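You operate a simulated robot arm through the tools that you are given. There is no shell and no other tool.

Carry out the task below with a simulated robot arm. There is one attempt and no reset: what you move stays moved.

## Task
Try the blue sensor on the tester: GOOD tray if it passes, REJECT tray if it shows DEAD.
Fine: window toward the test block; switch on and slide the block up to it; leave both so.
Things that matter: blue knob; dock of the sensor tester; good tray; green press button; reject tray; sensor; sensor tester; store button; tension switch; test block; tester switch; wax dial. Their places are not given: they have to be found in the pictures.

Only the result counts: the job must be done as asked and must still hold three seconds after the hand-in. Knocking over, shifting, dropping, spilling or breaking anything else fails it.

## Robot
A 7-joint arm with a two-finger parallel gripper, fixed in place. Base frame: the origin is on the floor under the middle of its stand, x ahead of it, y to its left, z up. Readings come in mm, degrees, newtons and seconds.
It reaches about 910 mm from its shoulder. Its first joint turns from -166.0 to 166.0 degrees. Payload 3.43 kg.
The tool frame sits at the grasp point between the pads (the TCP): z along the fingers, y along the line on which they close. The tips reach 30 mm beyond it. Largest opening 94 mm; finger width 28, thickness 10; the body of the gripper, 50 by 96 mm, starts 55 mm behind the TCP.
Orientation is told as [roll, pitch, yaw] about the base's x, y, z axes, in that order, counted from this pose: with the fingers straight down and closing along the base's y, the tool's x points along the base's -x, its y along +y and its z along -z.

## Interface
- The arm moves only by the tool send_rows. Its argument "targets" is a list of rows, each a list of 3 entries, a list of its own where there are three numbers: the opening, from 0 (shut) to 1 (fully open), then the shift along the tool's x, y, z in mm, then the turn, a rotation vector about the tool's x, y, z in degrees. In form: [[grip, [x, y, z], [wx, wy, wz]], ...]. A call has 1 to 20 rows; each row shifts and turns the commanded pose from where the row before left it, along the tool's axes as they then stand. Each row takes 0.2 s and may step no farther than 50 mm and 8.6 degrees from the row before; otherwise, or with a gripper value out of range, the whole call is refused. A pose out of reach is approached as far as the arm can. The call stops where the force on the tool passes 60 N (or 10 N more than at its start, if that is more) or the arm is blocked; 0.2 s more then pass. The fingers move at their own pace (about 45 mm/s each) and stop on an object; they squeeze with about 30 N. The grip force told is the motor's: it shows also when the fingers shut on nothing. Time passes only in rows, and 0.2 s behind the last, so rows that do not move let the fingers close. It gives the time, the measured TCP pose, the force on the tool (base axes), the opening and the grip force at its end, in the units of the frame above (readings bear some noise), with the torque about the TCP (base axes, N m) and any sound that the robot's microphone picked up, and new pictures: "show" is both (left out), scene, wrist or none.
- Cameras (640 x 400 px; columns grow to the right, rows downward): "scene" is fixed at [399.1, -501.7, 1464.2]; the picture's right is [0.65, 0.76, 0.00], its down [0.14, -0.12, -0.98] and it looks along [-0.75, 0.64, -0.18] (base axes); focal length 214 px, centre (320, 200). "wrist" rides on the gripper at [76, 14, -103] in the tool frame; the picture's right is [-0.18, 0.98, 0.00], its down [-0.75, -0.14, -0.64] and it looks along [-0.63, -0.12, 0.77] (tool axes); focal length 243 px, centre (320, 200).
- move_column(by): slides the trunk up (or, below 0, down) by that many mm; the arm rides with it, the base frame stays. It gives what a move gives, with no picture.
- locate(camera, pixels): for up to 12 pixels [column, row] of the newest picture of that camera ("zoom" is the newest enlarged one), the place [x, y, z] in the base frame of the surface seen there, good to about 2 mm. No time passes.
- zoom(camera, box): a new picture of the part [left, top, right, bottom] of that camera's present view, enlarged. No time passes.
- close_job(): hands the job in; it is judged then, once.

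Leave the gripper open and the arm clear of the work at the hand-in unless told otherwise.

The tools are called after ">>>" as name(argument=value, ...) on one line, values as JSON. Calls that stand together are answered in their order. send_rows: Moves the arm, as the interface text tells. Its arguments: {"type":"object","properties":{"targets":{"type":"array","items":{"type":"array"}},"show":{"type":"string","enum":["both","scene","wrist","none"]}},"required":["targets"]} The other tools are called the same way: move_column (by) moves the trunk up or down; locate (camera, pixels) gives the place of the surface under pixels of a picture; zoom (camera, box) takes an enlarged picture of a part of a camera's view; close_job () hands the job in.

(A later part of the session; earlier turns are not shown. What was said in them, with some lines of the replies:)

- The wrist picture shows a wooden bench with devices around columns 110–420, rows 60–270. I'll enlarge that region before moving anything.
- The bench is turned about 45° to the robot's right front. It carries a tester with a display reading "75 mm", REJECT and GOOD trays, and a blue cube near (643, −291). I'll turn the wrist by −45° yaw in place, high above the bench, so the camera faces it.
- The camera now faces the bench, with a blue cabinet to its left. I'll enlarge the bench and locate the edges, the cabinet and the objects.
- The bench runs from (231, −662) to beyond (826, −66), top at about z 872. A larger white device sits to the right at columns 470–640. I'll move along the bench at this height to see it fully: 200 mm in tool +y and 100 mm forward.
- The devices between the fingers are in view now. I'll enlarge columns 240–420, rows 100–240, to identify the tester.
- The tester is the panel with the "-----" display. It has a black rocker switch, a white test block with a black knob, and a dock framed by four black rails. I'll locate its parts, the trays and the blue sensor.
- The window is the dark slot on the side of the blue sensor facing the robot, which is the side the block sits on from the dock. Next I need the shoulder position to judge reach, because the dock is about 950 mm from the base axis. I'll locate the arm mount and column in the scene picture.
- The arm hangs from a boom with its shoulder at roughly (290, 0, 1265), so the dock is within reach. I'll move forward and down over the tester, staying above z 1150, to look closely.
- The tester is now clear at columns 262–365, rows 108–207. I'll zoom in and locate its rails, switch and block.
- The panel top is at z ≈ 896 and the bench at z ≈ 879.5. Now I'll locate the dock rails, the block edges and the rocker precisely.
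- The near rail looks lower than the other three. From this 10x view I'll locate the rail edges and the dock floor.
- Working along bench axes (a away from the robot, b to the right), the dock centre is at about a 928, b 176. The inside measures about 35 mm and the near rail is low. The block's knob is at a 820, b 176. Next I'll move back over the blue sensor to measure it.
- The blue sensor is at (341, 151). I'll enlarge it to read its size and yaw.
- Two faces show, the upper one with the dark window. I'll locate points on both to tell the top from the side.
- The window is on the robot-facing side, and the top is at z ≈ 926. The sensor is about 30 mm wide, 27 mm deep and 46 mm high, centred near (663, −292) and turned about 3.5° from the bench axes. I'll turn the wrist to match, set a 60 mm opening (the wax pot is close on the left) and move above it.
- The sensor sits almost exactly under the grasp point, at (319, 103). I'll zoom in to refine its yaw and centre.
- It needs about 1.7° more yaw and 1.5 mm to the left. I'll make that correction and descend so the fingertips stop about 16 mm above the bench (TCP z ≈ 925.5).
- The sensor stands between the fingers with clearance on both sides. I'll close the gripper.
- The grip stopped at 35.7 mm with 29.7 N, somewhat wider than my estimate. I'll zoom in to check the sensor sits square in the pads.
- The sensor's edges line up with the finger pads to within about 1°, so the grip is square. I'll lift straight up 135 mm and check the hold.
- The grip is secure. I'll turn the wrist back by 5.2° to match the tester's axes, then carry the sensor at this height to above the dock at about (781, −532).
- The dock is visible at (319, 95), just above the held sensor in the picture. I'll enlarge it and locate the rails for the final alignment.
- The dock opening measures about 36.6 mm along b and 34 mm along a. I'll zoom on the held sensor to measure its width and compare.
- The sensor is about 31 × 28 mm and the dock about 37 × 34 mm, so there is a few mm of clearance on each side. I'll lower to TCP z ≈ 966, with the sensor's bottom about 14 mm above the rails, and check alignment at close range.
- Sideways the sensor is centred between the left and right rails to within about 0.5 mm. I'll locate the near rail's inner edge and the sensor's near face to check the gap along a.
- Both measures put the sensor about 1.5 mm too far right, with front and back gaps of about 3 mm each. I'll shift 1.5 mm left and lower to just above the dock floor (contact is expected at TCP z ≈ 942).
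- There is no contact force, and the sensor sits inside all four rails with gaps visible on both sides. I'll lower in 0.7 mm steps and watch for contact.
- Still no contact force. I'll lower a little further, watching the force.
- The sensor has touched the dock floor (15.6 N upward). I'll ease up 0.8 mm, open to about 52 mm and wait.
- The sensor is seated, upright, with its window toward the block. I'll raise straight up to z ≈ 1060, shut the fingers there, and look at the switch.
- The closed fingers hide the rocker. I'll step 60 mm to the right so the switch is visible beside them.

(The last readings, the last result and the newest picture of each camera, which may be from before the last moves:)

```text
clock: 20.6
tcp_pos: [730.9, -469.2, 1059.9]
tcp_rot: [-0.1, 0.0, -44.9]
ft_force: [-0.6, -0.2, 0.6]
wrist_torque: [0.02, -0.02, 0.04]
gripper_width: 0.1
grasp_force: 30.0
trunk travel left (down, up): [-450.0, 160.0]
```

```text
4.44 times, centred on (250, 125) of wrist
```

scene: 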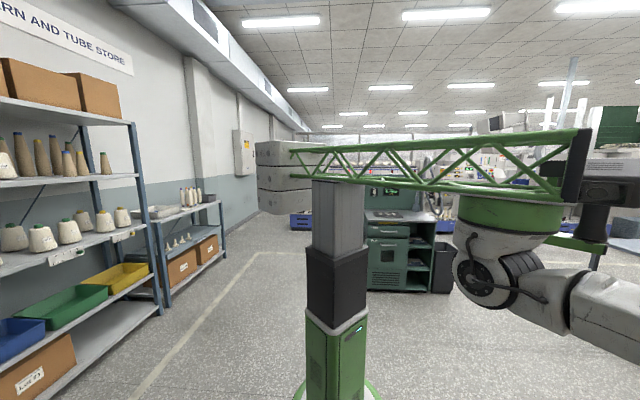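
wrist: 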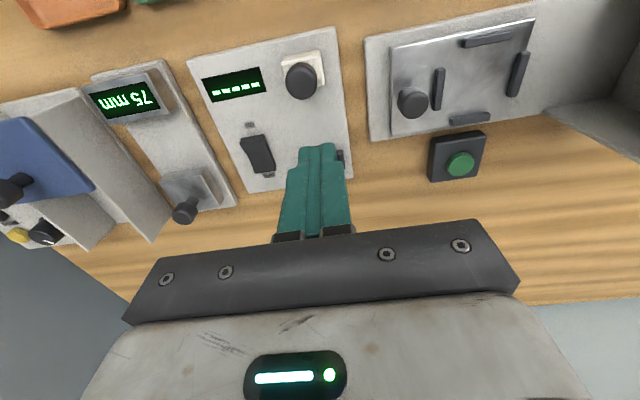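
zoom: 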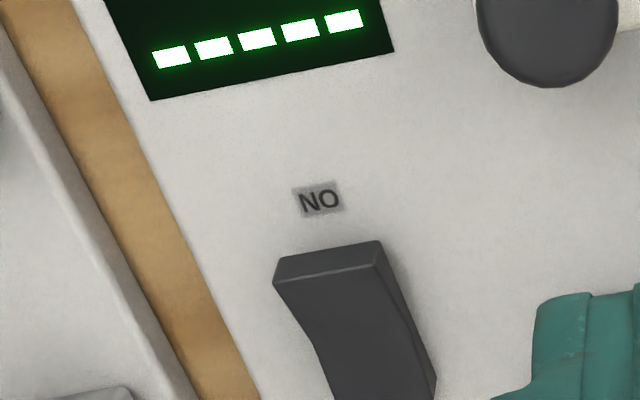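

The rocker's raised end faces the ON label, at zoom (330, 265), so it is currently OFF. I'll locate points along it.

>>> zoom(camera="wrist", box=[228, 120, 292, 180])

>>> locate(camera="zoom", pixels=[[250, 140], [320, 130], [270, 165], [330, 150], [285, 200], [345, 190], [300, 240], [360, 230], [320, 290], [380, 280], [330, 320], [390, 300]])

```text
6.67 times, centred on (260, 150) of wrist
```

zoom: 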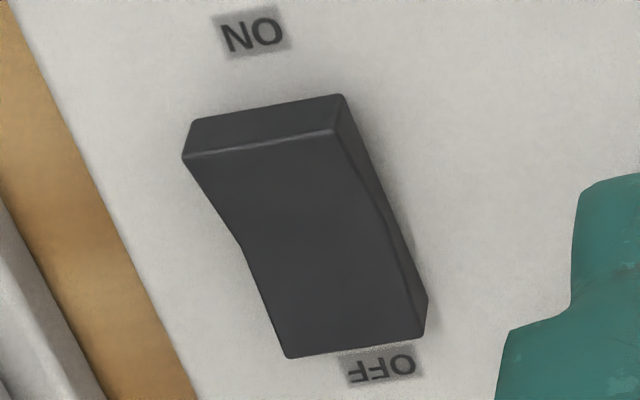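

```text
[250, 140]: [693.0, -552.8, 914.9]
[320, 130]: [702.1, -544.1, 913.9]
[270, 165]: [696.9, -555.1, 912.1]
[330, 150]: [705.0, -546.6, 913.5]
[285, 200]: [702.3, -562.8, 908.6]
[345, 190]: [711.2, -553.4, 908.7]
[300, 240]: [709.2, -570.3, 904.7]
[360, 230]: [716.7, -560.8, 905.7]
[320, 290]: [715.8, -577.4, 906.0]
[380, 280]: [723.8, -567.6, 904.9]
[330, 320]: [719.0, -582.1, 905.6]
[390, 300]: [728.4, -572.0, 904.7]
```

The ON end stands at z ≈ 914.5 over a 880–904, centred near b 102. The closed fingertips should press about 5 mm in from that end. I'll move above (696.5, −552) and lower to leave the tips about 6 mm above it.

>>> send_rows(targets=[[0, [-17.2, -41.5, 0], [0, 0, 0]], [0, [-17.2, -41.5, 0], [0, 0, 0]], [0, [0, 0, 40], [0, 0, 0]], [0, [0, 0, 40], [0, 0, 0]], [0, [0, 0, 28], [0, 0, 0]], [0, [0, 0, 0], [0, 0, 0]]], show="wrist")

>>> zoom(camera="wrist", box=[256, 80, 384, 200])

```text
clock: 22.0
tcp_pos: [696.6, -552.8, 952.7]
tcp_rot: [0.0, 0.0, -45.0]
ft_force: [-0.2, 0.1, 0.1]
wrist_torque: [-0.01, 0.0, -0.01]
gripper_width: 0.1
grasp_force: 29.9
trunk travel left (down, up): [-450.0, 160.0]
```

wrist: 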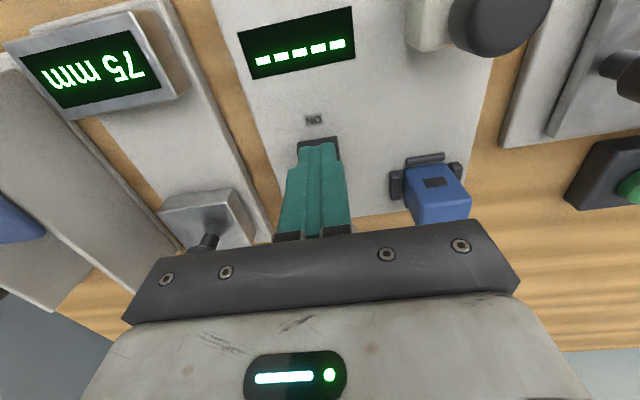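

```text
3.33 times, centred on (320, 140) of wrist
```

zoom: 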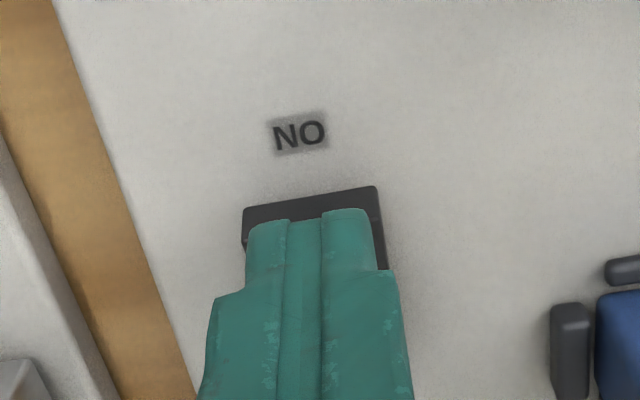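

The fingertips are over the ON end. I'll press down in small steps, watching the force and listening for a click.

>>> send_rows(targets=[[0, [0, 0, 5], [0, 0, 0]], [0, [0, 0, 2.5], [0, 0, 0]], [0, [0, 0, 2], [0, 0, 0]], [0, [0, 0, 2], [0, 0, 0]], [0, [0, 0, 0], [0, 0, 0]]], show="wrist")

```text
clock: 23.2
tcp_pos: [696.1, -551.1, 941.8]
tcp_rot: [0.1, 0.0, -44.9]
ft_force: [-0.5, 1.2, 1.3]
wrist_torque: [0.01, 0.05, -0.03]
gripper_width: 0.0
grasp_force: 29.8
trunk travel left (down, up): [-450.0, 160.0]
```

wrist: 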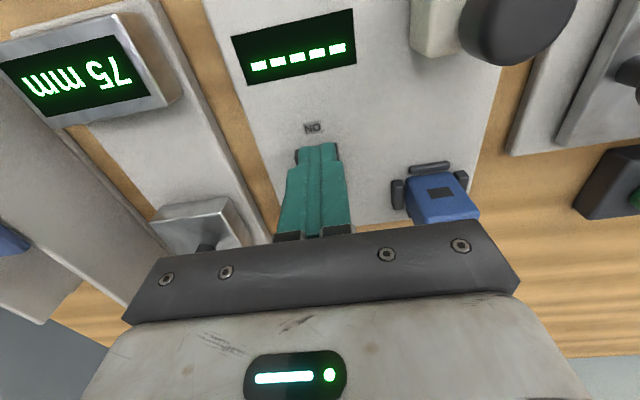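

There is only slight force so far, with the tip at about z 912. I'll keep pressing in 2 mm steps.

>>> send_rows(targets=[[0, [0, 0, 2], [0, 0, 0]], [0, [0, 0, 2], [0, 0, 0]], [0, [0, 0, 1.5], [0, 0, 0]], [0, [0, 0, 0], [0, 0, 0]]], show="wrist")

```text
clock: 24.2
tcp_pos: [696.1, -551.1, 940.0]
tcp_rot: [0.0, -0.2, -45.0]
ft_force: [-3.3, 7.3, 26.1]
wrist_torque: [-0.1, -0.16, -0.02]
gripper_width: 0.0
grasp_force: 30.3
trunk travel left (down, up): [-450.0, 160.0]
```

wrist: 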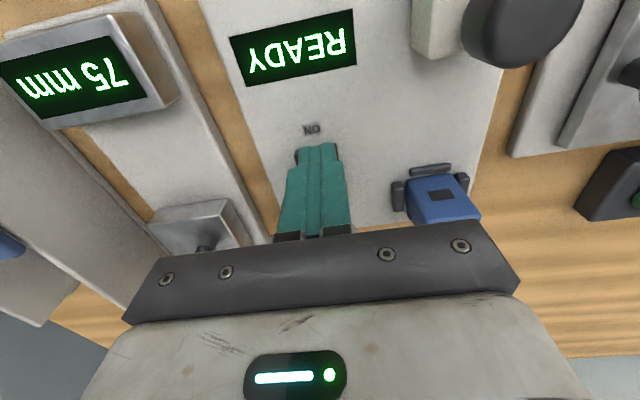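

The display now reads "READY", so the switch is on. I'll lift straight off it and see whether that holds.

>>> send_rows(targets=[[0, [0, 0, -20], [0, 0, 0]], [0, [0, 0, -40], [0, 0, 0]], [0, [0, 0, -40], [0, 0, 0]], [0, [0, 0, -20], [0, 0, 0]], [0, [40, 0, 0], [0, 0, 0]], [0, [40, 0, 0], [0, 0, 0]], [0, [0, 0, 0], [0, 0, 0]]], show="wrist")

>>> zoom(camera="wrist", box=[240, 70, 440, 220])

```text
clock: 25.8
tcp_pos: [638.2, -493.4, 1057.3]
tcp_rot: [-0.1, 0.0, -44.9]
ft_force: [-0.1, 0.5, 0.1]
wrist_torque: [0.01, 0.03, 0.01]
gripper_width: 0.1
grasp_force: 30.5
trunk travel left (down, up): [-450.0, 160.0]
```

wrist: 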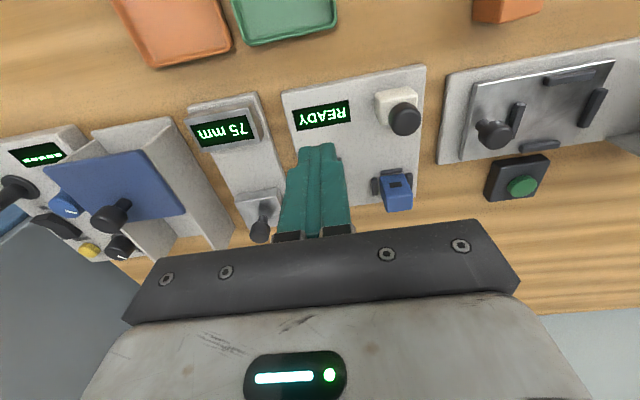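

```text
2.67 times, centred on (340, 145) of wrist
```

zoom: 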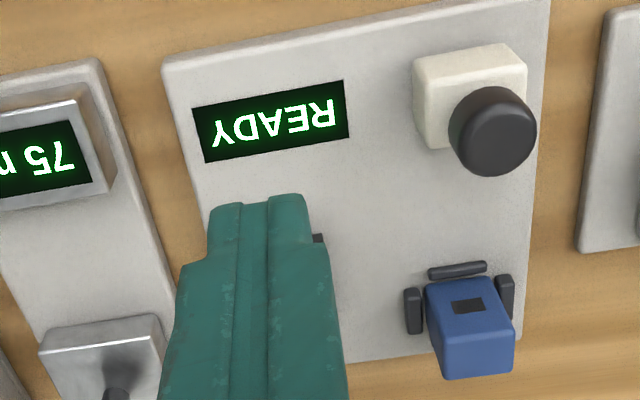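

READY persists after release. Now I'll locate the block's faces and the knob to plan the slide.

>>> zoom(camera="wrist", box=[360, 75, 440, 150])

>>> locate(camera="zoom", pixels=[[200, 110], [380, 80], [290, 95], [210, 170], [300, 150], [230, 250], [260, 270], [350, 210], [360, 290], [430, 230], [290, 240], [380, 120]])

```text
5.33 times, centred on (400, 112) of wrist
```

zoom: 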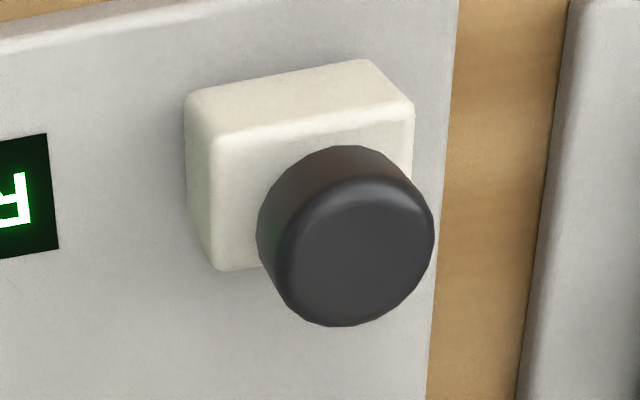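

```text
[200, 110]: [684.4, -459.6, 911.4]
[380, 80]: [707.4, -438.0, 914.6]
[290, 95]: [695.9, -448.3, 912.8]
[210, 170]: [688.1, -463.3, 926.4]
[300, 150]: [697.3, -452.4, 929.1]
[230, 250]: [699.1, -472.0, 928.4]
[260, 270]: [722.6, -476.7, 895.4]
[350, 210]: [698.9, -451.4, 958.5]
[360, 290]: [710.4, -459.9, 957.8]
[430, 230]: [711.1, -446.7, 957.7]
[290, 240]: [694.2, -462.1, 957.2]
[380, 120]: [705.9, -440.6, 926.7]
```

The block spans a 809–832 with its top at z 928. The knob is centred at a 820.5, b 175.5, about 24 mm across, with its top at z 958. I'll open to 60 mm above it and come down partway to check alignment.

>>> send_rows(targets=[[0.64, [-10.2, 36.5, 0], [0, 0, 0]], [0.64, [-10.2, 36.6, 0], [0, 0, 0]], [0.64, [0, 0, 0], [0, 0, 0]], [0.64, [0, 0, 30], [0, 0, 0]], [0.64, [0, 0, 0], [0, 0, 0]]], show="wrist")

>>> locate(camera="wrist", pixels=[[320, 100], [320, 110], [320, 120], [310, 110], [330, 110]])

>>> zoom(camera="wrist", box=[256, 70, 384, 190])

```text
clock: 27.0
tcp_pos: [705.3, -457.6, 1025.9]
tcp_rot: [0.0, 0.0, -44.9]
ft_force: [-0.2, 0.3, 0.4]
wrist_torque: [-0.05, -0.01, -0.01]
gripper_width: 60.1
grasp_force: 0.1
trunk travel left (down, up): [-450.0, 160.0]
```

wrist: 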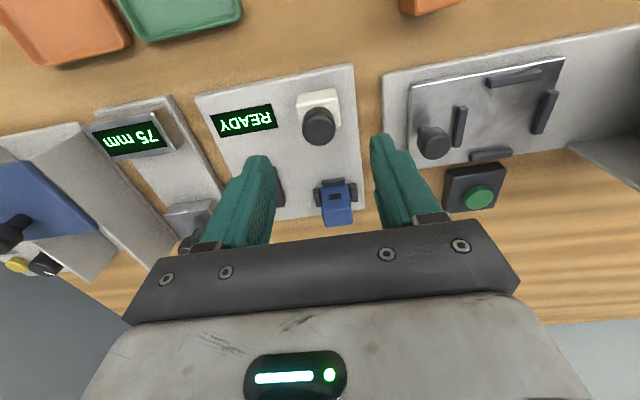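

```text
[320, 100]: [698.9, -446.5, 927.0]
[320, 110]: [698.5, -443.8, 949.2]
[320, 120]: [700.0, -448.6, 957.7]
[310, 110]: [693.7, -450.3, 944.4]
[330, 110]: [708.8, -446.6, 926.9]
```

```text
3.33 times, centred on (320, 130) of wrist
```

zoom: 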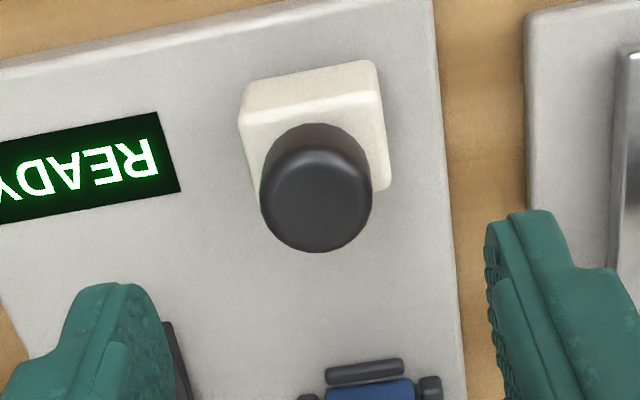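

The knob's centre at (319, 130) is almost under the grasp point. I'll correct by 1.5 mm, lower to TCP z ≈ 964 with the tips about 6 mm above the block, and close on the knob.

>>> send_rows(targets=[[0.64, [1.5, -0.6, 30], [0, 0, 0]], [0.64, [0, 0, 22], [0, 0, 0]], [0.64, [0, 0, 10], [0, 0, 0]], [0.64, [0, 0, 0], [0, 0, 0]], [0, [0, 0, 0], [0, 0, 0]], [0, [0, 0, 0], [0, 0, 0]], [0, [0, 0, 0], [0, 0, 0]], [0, [0, 0, 0], [0, 0, 0]]], show="wrist")

```text
clock: 28.8
tcp_pos: [703.4, -456.6, 963.3]
tcp_rot: [0.0, -0.1, -45.0]
ft_force: [1.1, 0.2, -0.7]
wrist_torque: [0.0, -0.05, 0.01]
gripper_width: 25.5
grasp_force: 45.3
trunk travel left (down, up): [-450.0, 160.0]
```

wrist: 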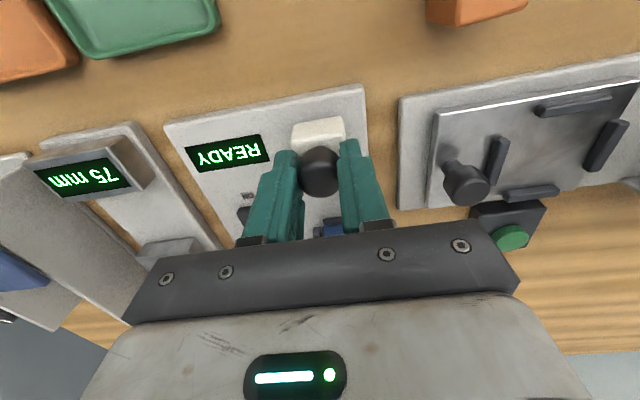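

The knob is held at 25.5 mm. I'll slide the block 50 mm toward the dock in 10 mm steps, watching the force.

>>> send_rows(targets=[[0, [-10, 0, 0], [0, 0, 0]], [0, [-10, 0, 0], [0, 0, 0]], [0, [-10, 0, 0], [0, 0, 0]], [0, [-10, 0, 0], [0, 0, 0]], [0, [-10, 0, 0], [0, 0, 0]], [0, [0, 0, 0], [0, 0, 0]]], show="wrist")

>>> zoom(camera="wrist", box=[160, 80, 420, 240])

```text
clock: 30.2
tcp_pos: [739.8, -492.6, 964.6]
tcp_rot: [0.0, 0.0, -45.1]
ft_force: [0.3, 0.4, -3.4]
wrist_torque: [-0.01, -0.06, 0.0]
gripper_width: 25.2
grasp_force: 44.6
trunk travel left (down, up): [-450.0, 160.0]
```

wrist: 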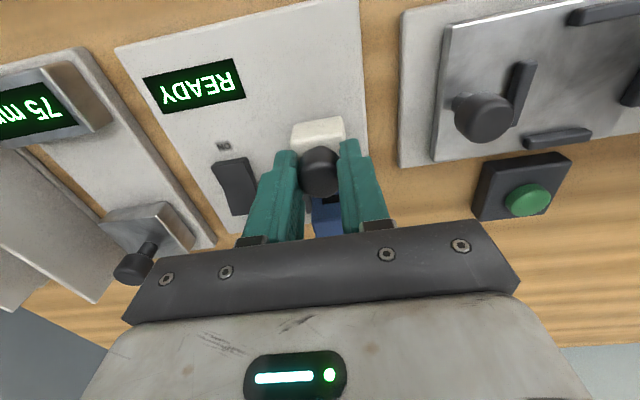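

```text
2.46 times, centred on (290, 160) of wrist
```

zoom: 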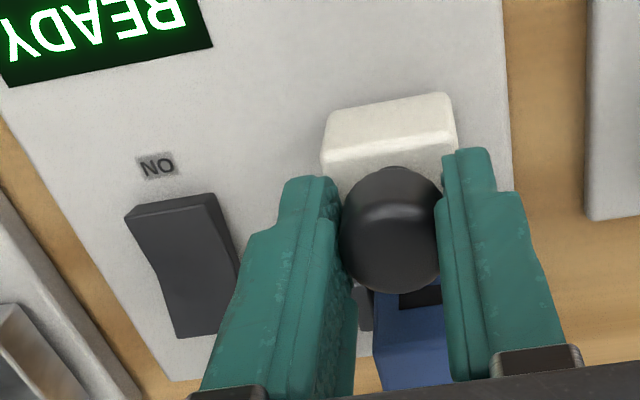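

The block followed the hand with almost no force, and the display still reads READY. I'll continue with smaller steps until it meets the dock.

>>> send_rows(targets=[[0, [-5, 0, 0], [0, 0, 0]], [0, [-5, 0, 0], [0, 0, 0]], [0, [-4, 0, 0], [0, 0, 0]], [0, [-4, 0, 0], [0, 0, 0]], [0, [0, 0, 0], [0, 0, 0]]], show="wrist")

>>> zoom(camera="wrist", box=[160, 80, 420, 240])

```text
clock: 31.4
tcp_pos: [749.8, -502.8, 963.9]
tcp_rot: [0.1, 0.4, -44.9]
ft_force: [-27.9, 35.9, 0.7]
wrist_torque: [0.52, 0.41, 0.07]
gripper_width: 25.5
grasp_force: 45.2
trunk travel left (down, up): [-450.0, 160.0]
```

wrist: 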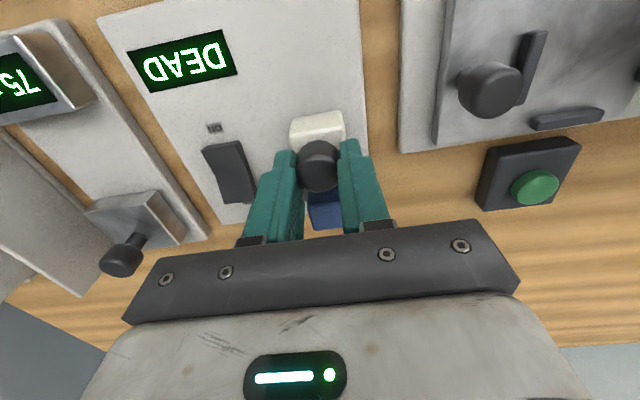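

```text
2.46 times, centred on (290, 160) of wrist
```

zoom: 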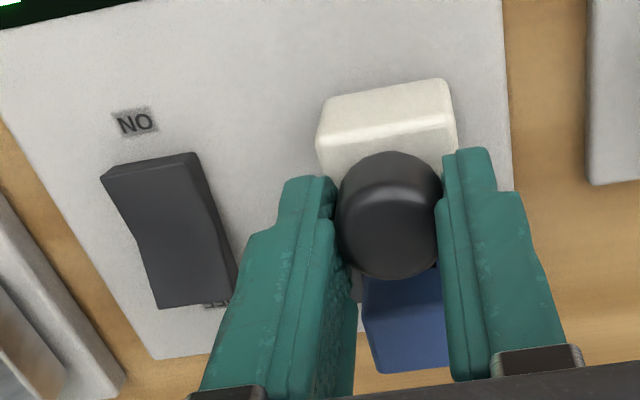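

The block has reached its stop (about 45 N) and the display reads "DEAD". I'll relieve the push by backing off 3.5 mm without pulling the block, open the fingers, and re-read the display.

>>> send_rows(targets=[[0, [3.3, 0, 0], [0, 0, 0]], [0, [0, 0, 0], [0, 0, 0]], [0.64, [0, 0, 0], [0, 0, 0]], [0.64, [0, 0, 0], [0, 0, 0]], [0.64, [0, 0, 0], [0, 0, 0]]], show="wrist")

>>> zoom(camera="wrist", box=[100, 0, 400, 240])

```text
clock: 32.6
tcp_pos: [750.4, -503.5, 963.9]
tcp_rot: [0.0, 0.0, -45.0]
ft_force: [-0.3, 0.1, 0.2]
wrist_torque: [0.0, 0.01, 0.0]
gripper_width: 60.3
grasp_force: 0.0
trunk travel left (down, up): [-450.0, 160.0]
```

wrist: 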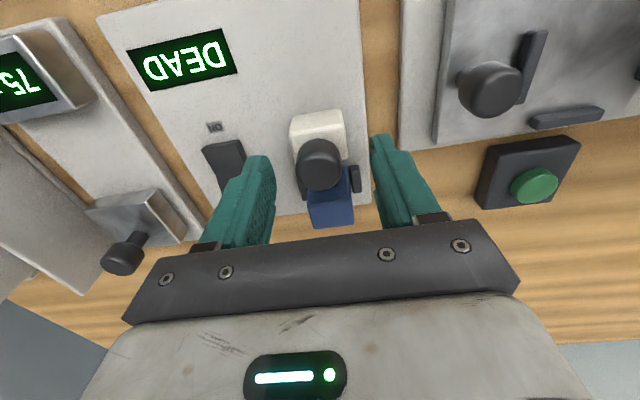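

```text
1.67 times, centred on (250, 120) of wrist
```

zoom: 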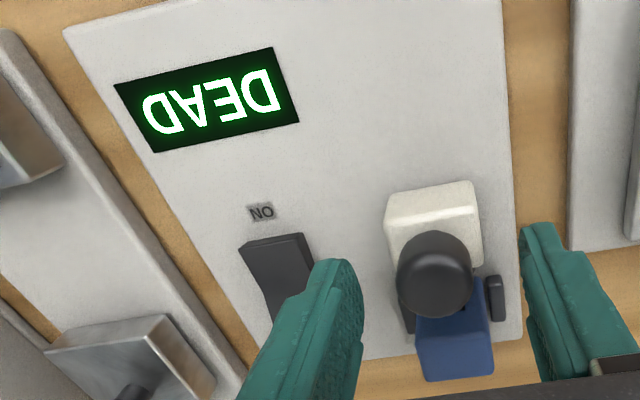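

DEAD persists, so the sensor belongs in the REJECT tray, with the switch and block left as they are. I'll rise straight up and look over the dock.

>>> send_rows(targets=[[0.64, [0, 0, -20], [0, 0, 0]], [0.64, [0, 0, -40], [0, 0, 0]], [0.64, [0, 0, -40], [0, 0, 0]], [0.64, [0, 0, 0], [0, 0, 0]]], show="wrist")

>>> zoom(camera="wrist", box=[220, 50, 400, 200])

```text
clock: 33.6
tcp_pos: [749.3, -502.5, 1065.4]
tcp_rot: [0.0, 0.1, -45.0]
ft_force: [-0.3, -0.6, 0.1]
wrist_torque: [-0.01, -0.01, -0.04]
gripper_width: 59.9
grasp_force: 0.1
trunk travel left (down, up): [-450.0, 160.0]
```

wrist: 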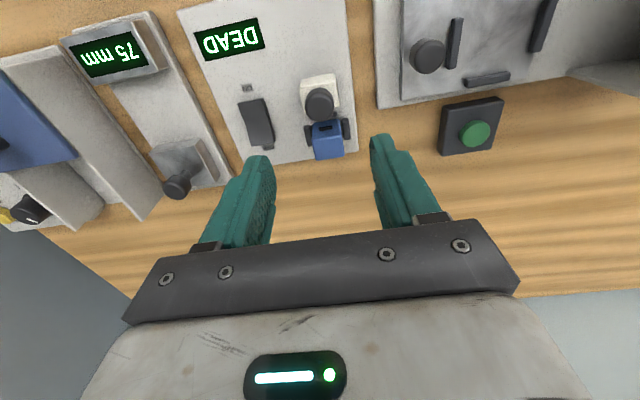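

```text
2.67 times, centred on (310, 125) of wrist
```

zoom: 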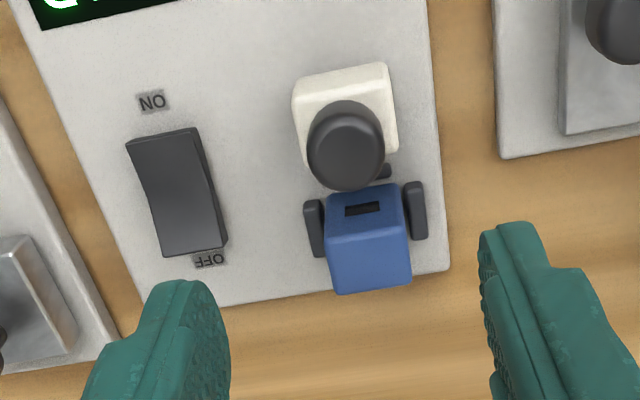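

The rocker's ON end is now down, the block rests at the dock, and the sensor is still upright between the rails. I'll locate the sensor's top for re-grasping.

>>> zoom(camera="wrist", box=[290, 100, 370, 170])

>>> locate(camera="zoom", pixels=[[260, 220], [400, 195], [270, 310], [410, 290], [330, 265], [330, 240], [330, 180], [300, 60], [370, 110], [320, 20], [240, 190], [440, 170]])

```text
5.71 times, centred on (330, 135) of wrist
```

zoom: 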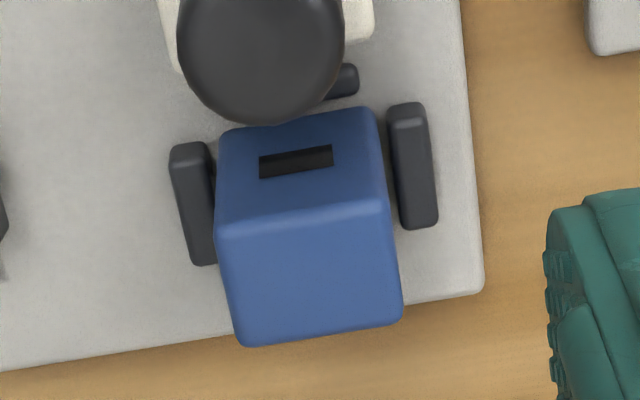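

```text
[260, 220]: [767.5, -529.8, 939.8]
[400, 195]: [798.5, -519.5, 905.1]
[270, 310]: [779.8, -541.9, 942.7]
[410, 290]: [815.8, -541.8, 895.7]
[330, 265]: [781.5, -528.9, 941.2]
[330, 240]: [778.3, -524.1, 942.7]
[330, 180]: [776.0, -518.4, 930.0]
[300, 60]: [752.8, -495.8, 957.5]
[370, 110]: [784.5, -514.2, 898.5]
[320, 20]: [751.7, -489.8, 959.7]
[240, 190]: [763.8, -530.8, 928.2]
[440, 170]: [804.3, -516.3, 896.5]
```

The sensor is still centred at about a 928.5, b 176 with its top at z 942. My summed moves put the release pose 42 mm forward, 0.5 mm right and 123 mm down from here. I'll return there with a 52 mm opening.

>>> send_rows(targets=[[0.55, [-21, 0.25, 0], [0, 0, 0]], [0.55, [-21, 0.25, 0], [0, 0, 0]], [0.55, [0, 0, 0], [0, 0, 0]], [0.55, [0, 0, 40], [0, 0, 0]], [0.55, [0, 0, 40], [0, 0, 0]], [0.55, [0, 0, 20], [0, 0, 0]], [0.55, [0, 0, 0], [0, 0, 0]]], show="wrist")

>>> zoom(camera="wrist", box=[240, 80, 400, 220])

```text
clock: 35.2
tcp_pos: [780.1, -531.9, 963.4]
tcp_rot: [0.0, 0.1, -45.0]
ft_force: [0.4, -0.4, -0.6]
wrist_torque: [-0.03, 0.0, 0.01]
gripper_width: 51.6
grasp_force: 0.2
trunk travel left (down, up): [-450.0, 160.0]
```

wrist: 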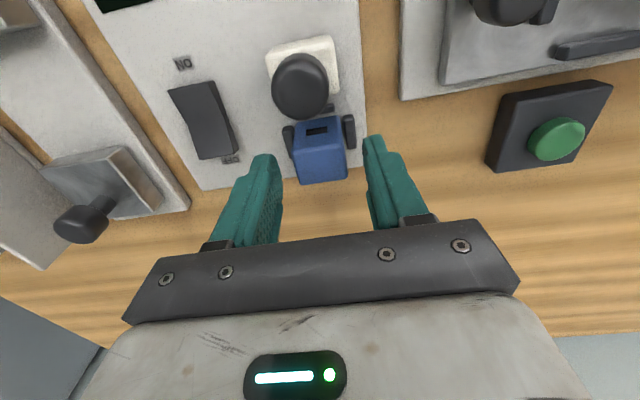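

```text
2.86 times, centred on (320, 150) of wrist
```

zoom: 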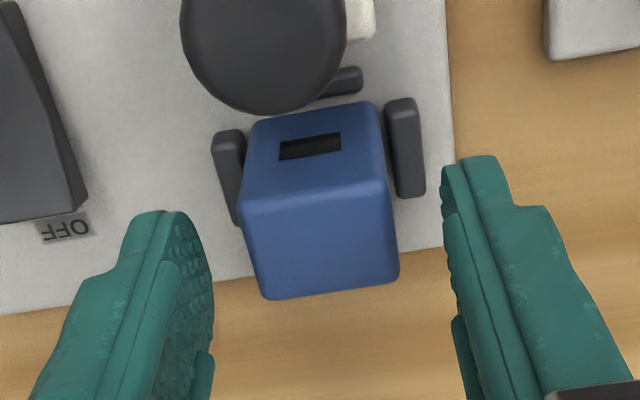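

The sensor is centred between the open fingers. I'll lower 22.5 mm and close.

>>> send_rows(targets=[[0.55, [0, 0, 12], [0, 0, 0]], [0.55, [0, 0, 10.5], [0, 0, 0]], [0.55, [0, 0, 0], [0, 0, 0]], [0, [0, 0, 0], [0, 0, 0]], [0, [0, 0, 0], [0, 0, 0]], [0, [0, 0, 0], [0, 0, 0]], [0, [0, 0, 0], [0, 0, 0]]], show="wrist")

```text
clock: 36.8
tcp_pos: [779.5, -530.9, 941.5]
tcp_rot: [0.0, -0.1, -45.1]
ft_force: [0.1, 0.6, 0.2]
wrist_torque: [0.01, 0.06, -0.01]
gripper_width: 35.4
grasp_force: 29.8
trunk travel left (down, up): [-450.0, 160.0]
```

wrist: 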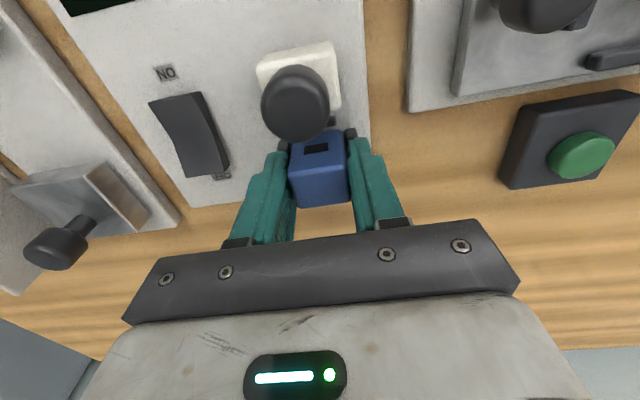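

The sensor is gripped at 35.4 mm and 29.8 N. I'll lift it straight up, slowly at first.

>>> send_rows(targets=[[0, [0, 0, -10], [0, 0, 0]], [0, [0, 0, -15], [0, 0, 0]], [0, [0, 0, -25], [0, 0, 0]], [0, [0, 0, -40], [0, 0, 0]], [0, [0, 0, -40], [0, 0, 0]], [0, [0, 0, 0], [0, 0, 0]]], show="wrist")

>>> zoom(camera="wrist", box=[150, 0, 450, 220])

```text
clock: 38.2
tcp_pos: [779.5, -531.1, 1072.2]
tcp_rot: [0.0, 0.0, -45.0]
ft_force: [0.2, -0.6, -0.9]
wrist_torque: [0.02, 0.03, -0.02]
gripper_width: 35.8
grasp_force: 30.2
trunk travel left (down, up): [-450.0, 160.0]
```

wrist: 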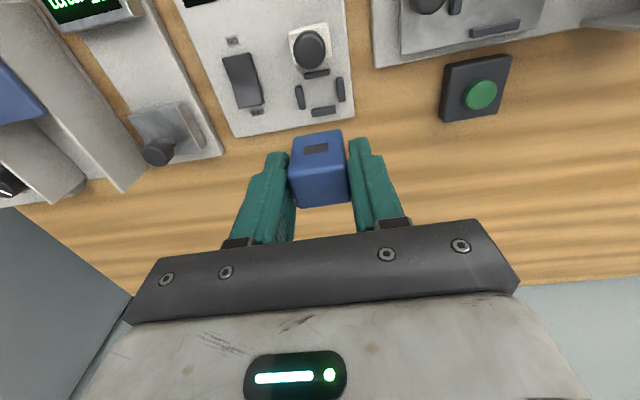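

```text
1.82 times, centred on (300, 110) of wrist
```

zoom: 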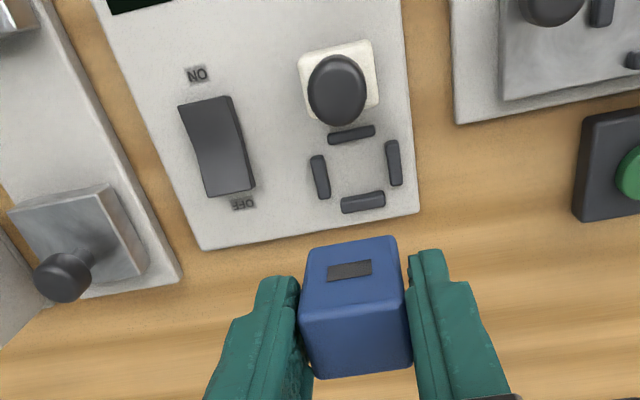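

The dock is empty, and the block and switch stay in place. Now I'll carry the sensor at this height toward the REJECT tray, centred near (493, −507).

>>> send_rows(targets=[[0, [37.5, -31, 0], [0, 0, 0]], [0, [37.5, -31, 0], [0, 0, 0]], [0, [37.5, -31, 0], [0, 0, 0]], [0, [37.5, -31, 0], [0, 0, 0]], [0, [37.5, -31, 0], [0, 0, 0]], [0, [37.5, -31, 0], [0, 0, 0]], [0, [0, 0, 0], [0, 0, 0]]], show="both")

>>> zoom(camera="wrist", box=[230, 20, 430, 160])

```text
clock: 39.8
tcp_pos: [488.9, -503.8, 1071.3]
tcp_rot: [0.0, 0.0, -44.9]
ft_force: [-0.6, -0.1, 0.1]
wrist_torque: [0.01, -0.01, 0.02]
gripper_width: 35.4
grasp_force: 29.9
trunk travel left (down, up): [-450.0, 160.0]
```

scene: 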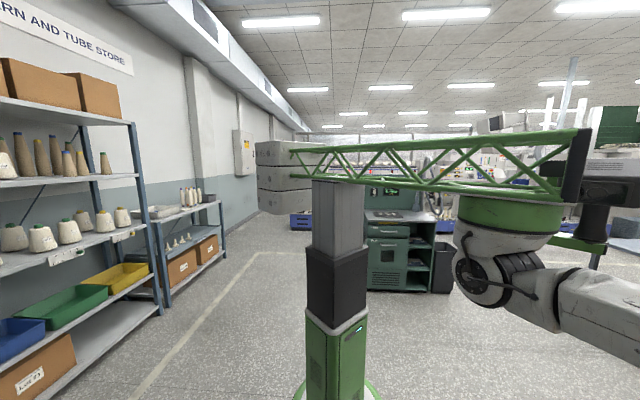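
wrist: 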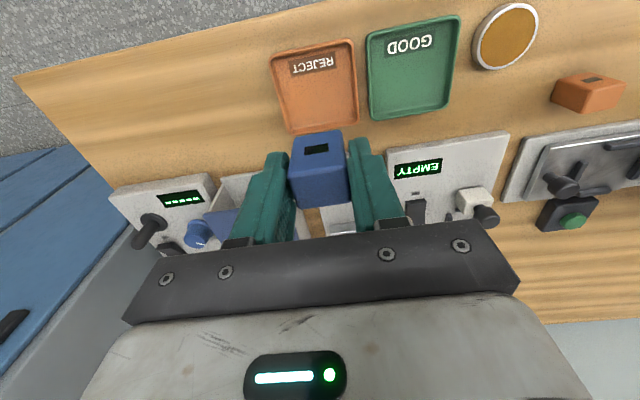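

```text
2.86 times, centred on (330, 90) of wrist
```

zoom: 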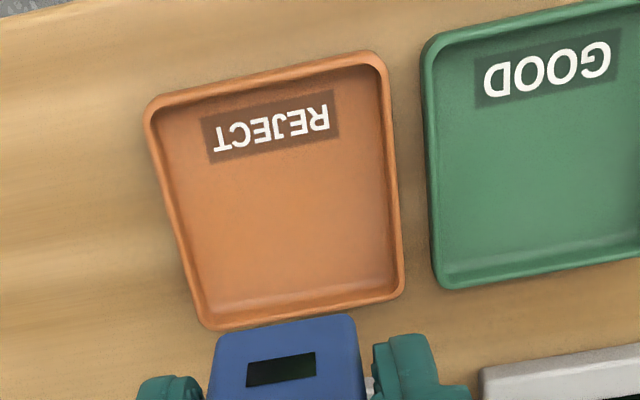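

The tester shows "EMPTY", as expected. I'll locate the REJECT tray's rim and floor.

>>> locate(camera="zoom", pixels=[[275, 190], [230, 220], [320, 220], [275, 250], [275, 170], [155, 100], [375, 58], [398, 290], [210, 322], [180, 210], [390, 170], [300, 310]])

```text
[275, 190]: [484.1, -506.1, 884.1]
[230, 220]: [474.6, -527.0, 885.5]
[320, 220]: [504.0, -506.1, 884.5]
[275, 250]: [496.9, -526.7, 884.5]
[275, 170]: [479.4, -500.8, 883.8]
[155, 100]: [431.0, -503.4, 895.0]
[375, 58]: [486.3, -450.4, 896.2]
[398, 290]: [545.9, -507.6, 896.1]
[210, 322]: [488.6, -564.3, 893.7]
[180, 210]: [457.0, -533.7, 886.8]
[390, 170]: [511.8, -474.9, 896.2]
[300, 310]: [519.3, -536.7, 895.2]
```

The REJECT tray centre is at about (488, −506), with the rim at z 895.5 and the floor at z 884.5. The fingertips will stay just above the rim at release. I'll centre over it and lower to TCP z ≈ 936.

>>> send_rows(targets=[[0, [-1, -2.5, 0], [0, 0, 0]], [0, [0, 0, 45], [0, 0, 0]], [0, [0, 0, 45], [0, 0, 0]], [0, [0, 0, 30], [0, 0, 0]], [0, [0, 0, 15], [0, 0, 0]], [0, [0, 0, 0], [0, 0, 0]]], show="wrist")

```text
clock: 41.2
tcp_pos: [487.9, -506.9, 936.2]
tcp_rot: [0.0, 0.0, -45.0]
ft_force: [0.2, -0.5, -1.7]
wrist_torque: [0.0, 0.01, 0.03]
gripper_width: 35.5
grasp_force: 29.8
trunk travel left (down, up): [-450.0, 160.0]
```

wrist: 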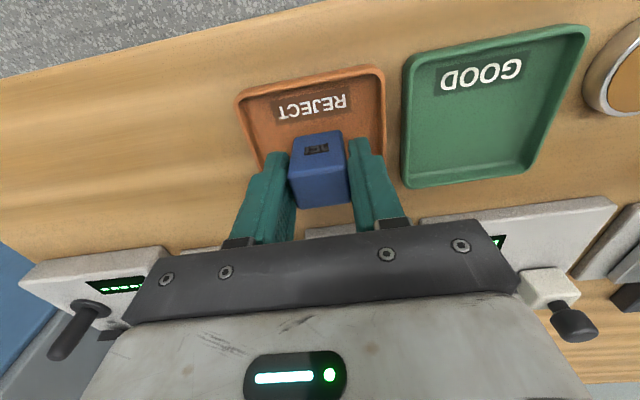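

The sensor is inside the tray outline. I'll lower in small steps until it touches the tray floor.

>>> send_rows(targets=[[0, [0, 0, 2.5], [0, 0, 0]], [0, [0, 0, 1.5], [0, 0, 0]], [0, [0, 0, 0.7], [0, 0, 0]], [0, [0, 0, 0], [0, 0, 0]]], show="none")

>>> send_rows(targets=[[0, [0, 0, 0.7], [0, 0, 0]], [0, [0, 0, 0], [0, 0, 0]]], show="none")

```text
clock: 42.2
tcp_pos: [488.1, -506.5, 931.5]
tcp_rot: [0.0, 0.0, -45.0]
ft_force: [-0.3, -0.1, 0.2]
wrist_torque: [0.0, 0.03, 0.01]
gripper_width: 35.6
grasp_force: 29.5
trunk travel left (down, up): [-450.0, 160.0]
```

```text
clock: 42.8
tcp_pos: [488.8, -506.9, 932.6]
tcp_rot: [0.0, 0.1, -45.0]
ft_force: [-0.5, 0.8, 0.2]
wrist_torque: [-0.03, 0.02, 0.01]
gripper_width: 35.5
grasp_force: 29.9
trunk travel left (down, up): [-450.0, 160.0]
```

No contact yet. I'll continue in 0.7 mm steps.

>>> send_rows(targets=[[0, [0, 0, 0.7], [0, 0, 0]], [0, [0, 0, 0], [0, 0, 0]]], show="none")

>>> send_rows(targets=[[0, [0, 0, 0.7], [0, 0, 0]], [0, [0, 0, 0], [0, 0, 0]]], show="none")

```text
clock: 43.4
tcp_pos: [488.4, -508.2, 931.1]
tcp_rot: [0.1, 0.0, -45.0]
ft_force: [0.6, -0.3, -0.2]
wrist_torque: [0.02, -0.02, 0.01]
gripper_width: 35.7
grasp_force: 29.8
trunk travel left (down, up): [-450.0, 160.0]
```

```text
clock: 44.0
tcp_pos: [487.7, -508.0, 930.2]
tcp_rot: [0.0, -0.1, -45.1]
ft_force: [0.6, 0.2, 0.1]
wrist_torque: [0.01, 0.0, -0.01]
gripper_width: 35.4
grasp_force: 30.1
trunk travel left (down, up): [-450.0, 160.0]
```

>>> send_rows(targets=[[0, [0, 0, 0.7], [0, 0, 0]], [0, [0, 0, 0], [0, 0, 0]]], show="none")

>>> send_rows(targets=[[0, [0, 0, 0.7], [0, 0, 0]], [0, [0, 0, 0], [0, 0, 0]]], show="wrist")

```text
clock: 44.6
tcp_pos: [489.6, -507.9, 930.4]
tcp_rot: [-0.1, 0.0, -44.9]
ft_force: [-1.5, 1.1, 5.6]
wrist_torque: [0.05, 0.03, 0.01]
gripper_width: 35.4
grasp_force: 30.3
trunk travel left (down, up): [-450.0, 160.0]
```

```text
clock: 45.2
tcp_pos: [487.5, -508.2, 931.2]
tcp_rot: [-0.1, -0.1, -45.0]
ft_force: [-0.6, 1.7, 17.6]
wrist_torque: [0.09, 0.05, -0.01]
gripper_width: 35.6
grasp_force: 29.7
trunk travel left (down, up): [-450.0, 160.0]
```

wrist: 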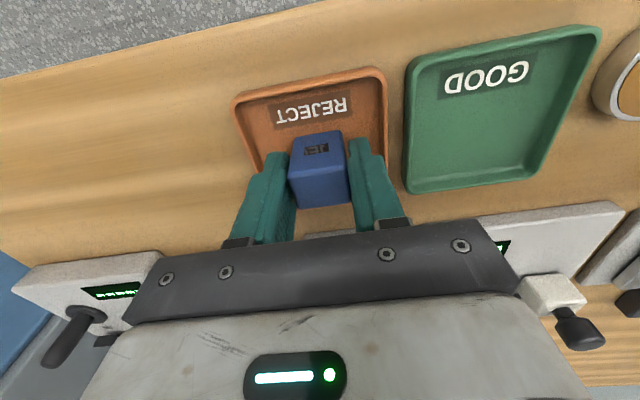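

The sensor has touched the tray floor (17.6 N), with the fingertips still about 5 mm above the rim. I'll ease up 0.9 mm, open to about 47 mm and rise away vertically.

>>> send_rows(targets=[[0, [0, 0, -0.9], [0, 0, 0]], [0.5, [0, 0, 0], [0, 0, 0]], [0.5, [0, 0, 0], [0, 0, 0]], [0.5, [0, 0, 0], [0, 0, 0]], [0.5, [0, 0, -15], [0, 0, 0]], [0.5, [0, 0, -30], [0, 0, 0]], [0.5, [0, 0, -45], [0, 0, 0]], [0.5, [0, 0, -45], [0, 0, 0]], [0.5, [0, 0, 0], [0, 0, 0]]], show="wrist")

>>> zoom(camera="wrist", box=[200, 20, 540, 230])

```text
clock: 47.2
tcp_pos: [488.5, -508.7, 1065.7]
tcp_rot: [0.0, 0.0, -45.0]
ft_force: [-0.6, -1.0, 0.6]
wrist_torque: [-0.02, -0.02, 0.02]
gripper_width: 47.1
grasp_force: 0.0
trunk travel left (down, up): [-450.0, 160.0]
```

wrist: 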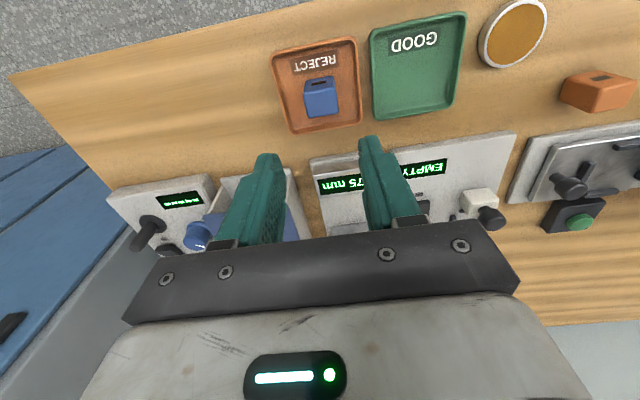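

```text
1.88 times, centred on (370, 125) of wrist
```

zoom: 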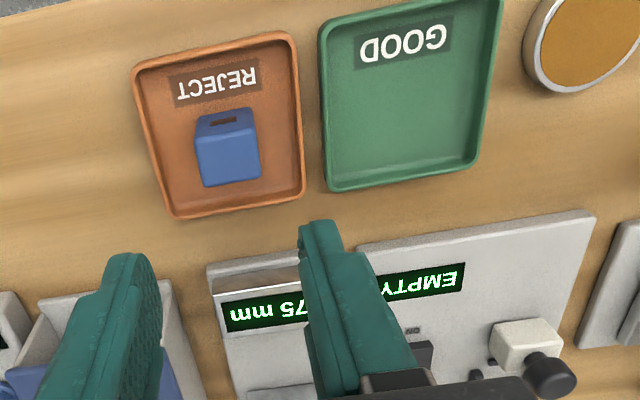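

The blue sensor stands in the REJECT tray. I'll rise further, open the gripper fully, and move to where I can confirm the tester's final state.

>>> send_rows(targets=[[1, [0, 0, -45], [0, 0, 0]], [1, [0, 0, -45], [0, 0, 0]], [1, [0, 40, -20], [0, 0, 0]], [1, [0, 45, 0], [0, 0, 0]], [1, [0, 45, 0], [0, 0, 0]], [1, [0, 40, 0], [0, 0, 0]], [1, [0, 0, 0], [0, 0, 0]]], show="wrist")

>>> zoom(camera="wrist", box=[180, 60, 420, 220])

```text
clock: 48.8
tcp_pos: [609.0, -386.1, 1173.5]
tcp_rot: [-0.1, -0.1, -45.0]
ft_force: [-0.5, 0.4, -0.1]
wrist_torque: [-0.03, 0.01, 0.01]
gripper_width: 93.7
grasp_force: 0.1
trunk travel left (down, up): [-450.0, 160.0]
```

wrist: 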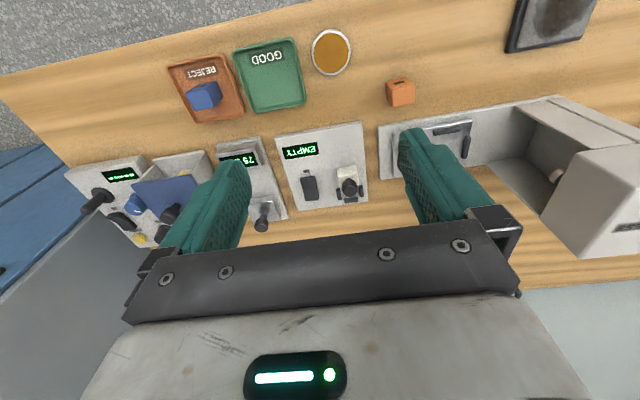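

```text
2.50 times, centred on (300, 140) of wrist
```

zoom: 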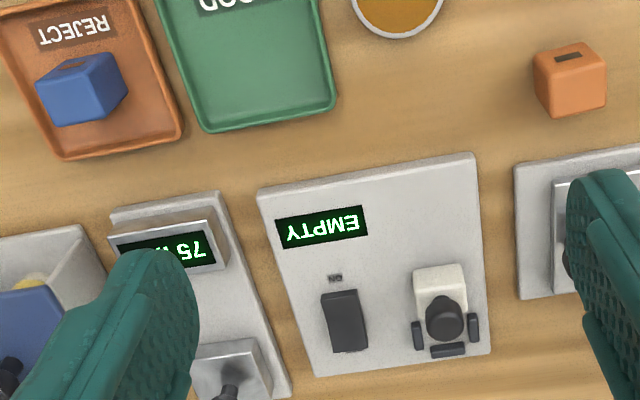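

The display reads EMPTY, so the switch is on, and the block sits at the dock. I'll check by locating the knob and the sensor once more before hand-in.

>>> locate(camera="zoom", pixels=[[444, 318], [440, 280], [345, 300], [345, 340], [85, 90], [100, 65]])

>>> zoom(camera="wrist", box=[290, 140, 380, 210])

```text
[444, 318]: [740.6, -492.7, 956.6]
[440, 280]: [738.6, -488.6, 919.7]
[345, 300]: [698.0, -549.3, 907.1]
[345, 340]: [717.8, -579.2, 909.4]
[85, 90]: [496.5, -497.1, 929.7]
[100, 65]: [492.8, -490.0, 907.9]
```

```text
5.71 times, centred on (335, 175) of wrist
```

zoom: 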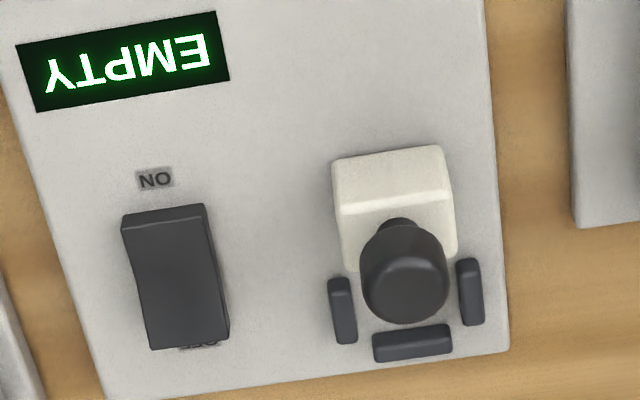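

I want to be sure the block is still fully up to the dock, so I'll locate more points on its near face and the knob.

>>> locate(camera="zoom", pixels=[[345, 180], [390, 175], [440, 165], [390, 195], [405, 265], [405, 290], [380, 280], [430, 280], [405, 310], [345, 250], [340, 310], [410, 345]])

```text
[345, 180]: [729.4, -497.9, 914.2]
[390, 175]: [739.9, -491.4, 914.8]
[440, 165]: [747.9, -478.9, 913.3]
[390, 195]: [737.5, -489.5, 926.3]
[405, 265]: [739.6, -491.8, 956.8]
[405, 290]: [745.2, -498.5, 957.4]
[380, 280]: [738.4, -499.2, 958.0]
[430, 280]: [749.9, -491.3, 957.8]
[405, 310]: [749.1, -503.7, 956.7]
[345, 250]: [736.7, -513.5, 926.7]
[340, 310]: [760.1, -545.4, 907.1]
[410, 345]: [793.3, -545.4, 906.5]
```

The knob sits at a ≈ 879.5, unchanged since the DEAD reading, so the block is still at its stop. The last few mm of that push were the fingers slipping on the knob. The switch is on, with its ON end down. I'll retreat the open gripper back and up, clear of the bench.

>>> send_rows(targets=[[1, [40, 0, -20], [0, 0, 0]], [1, [40, 0, -20], [0, 0, 0]], [1, [40, 0, -20], [0, 0, 0]], [1, [40, 0, -20], [0, 0, 0]], [1, [0, 0, 0], [0, 0, 0]]], show="both")

>>> zoom(camera="wrist", box=[150, 60, 450, 240])

```text
clock: 50.0
tcp_pos: [493.8, -273.0, 1255.0]
tcp_rot: [0.0, -0.1, -45.0]
ft_force: [0.6, -0.2, 0.7]
wrist_torque: [0.04, -0.01, 0.0]
gripper_width: 93.8
grasp_force: 0.1
trunk travel left (down, up): [-450.0, 160.0]
```

scene: 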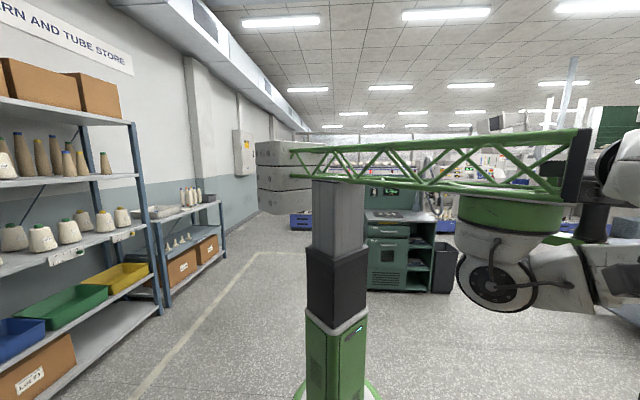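
wrist: 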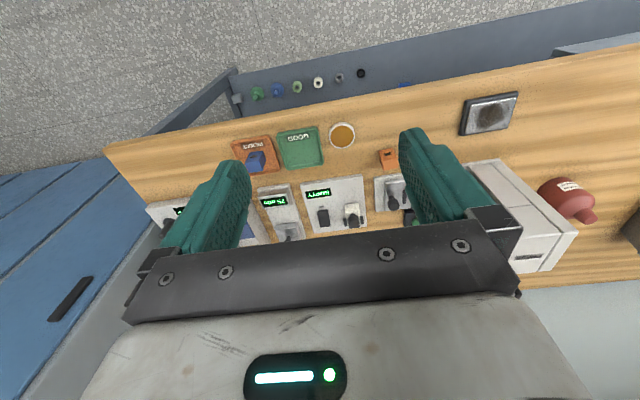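

```text
2.13 times, centred on (300, 150) of wrist
```

zoom: 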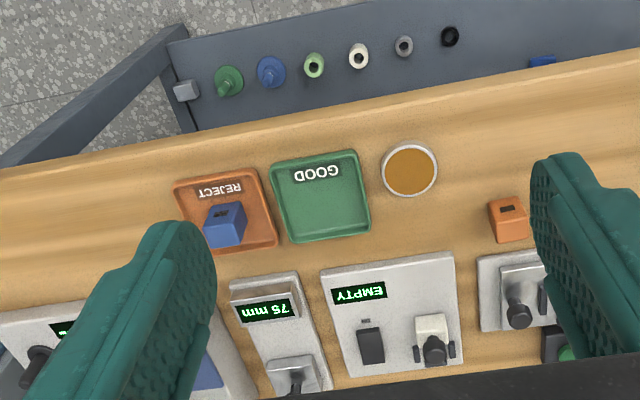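

The blue sensor tested DEAD and stands in the REJECT tray. The tester is on and reads EMPTY, the block is up at the dock, and everything else looks undisturbed. The gripper is open and clear of the bench, so I'm handing in.

>>> close_job()

```text
The job is handed in.
```

The blue sensor tested DEAD, so I put it in the REJECT tray and handed the job in.

- **Test:** The sensor sat in the dock with its window toward the test block. After I switched the tester on, the display read READY. When I slid the block up, it changed to DEAD and stayed there after I let go.
- **Tester left as asked:** The switch is still on and the block is still up at the dock. With the sensor removed, the display reads EMPTY.
- **Last push of the block:** The fingers slipped a few millimetres on the knob once the block stopped moving. I checked afterwards and the block had stayed at its stop.
- **Everything else:** In the final picture nothing else had been moved. The gripper is open and the arm is clear of the bench.
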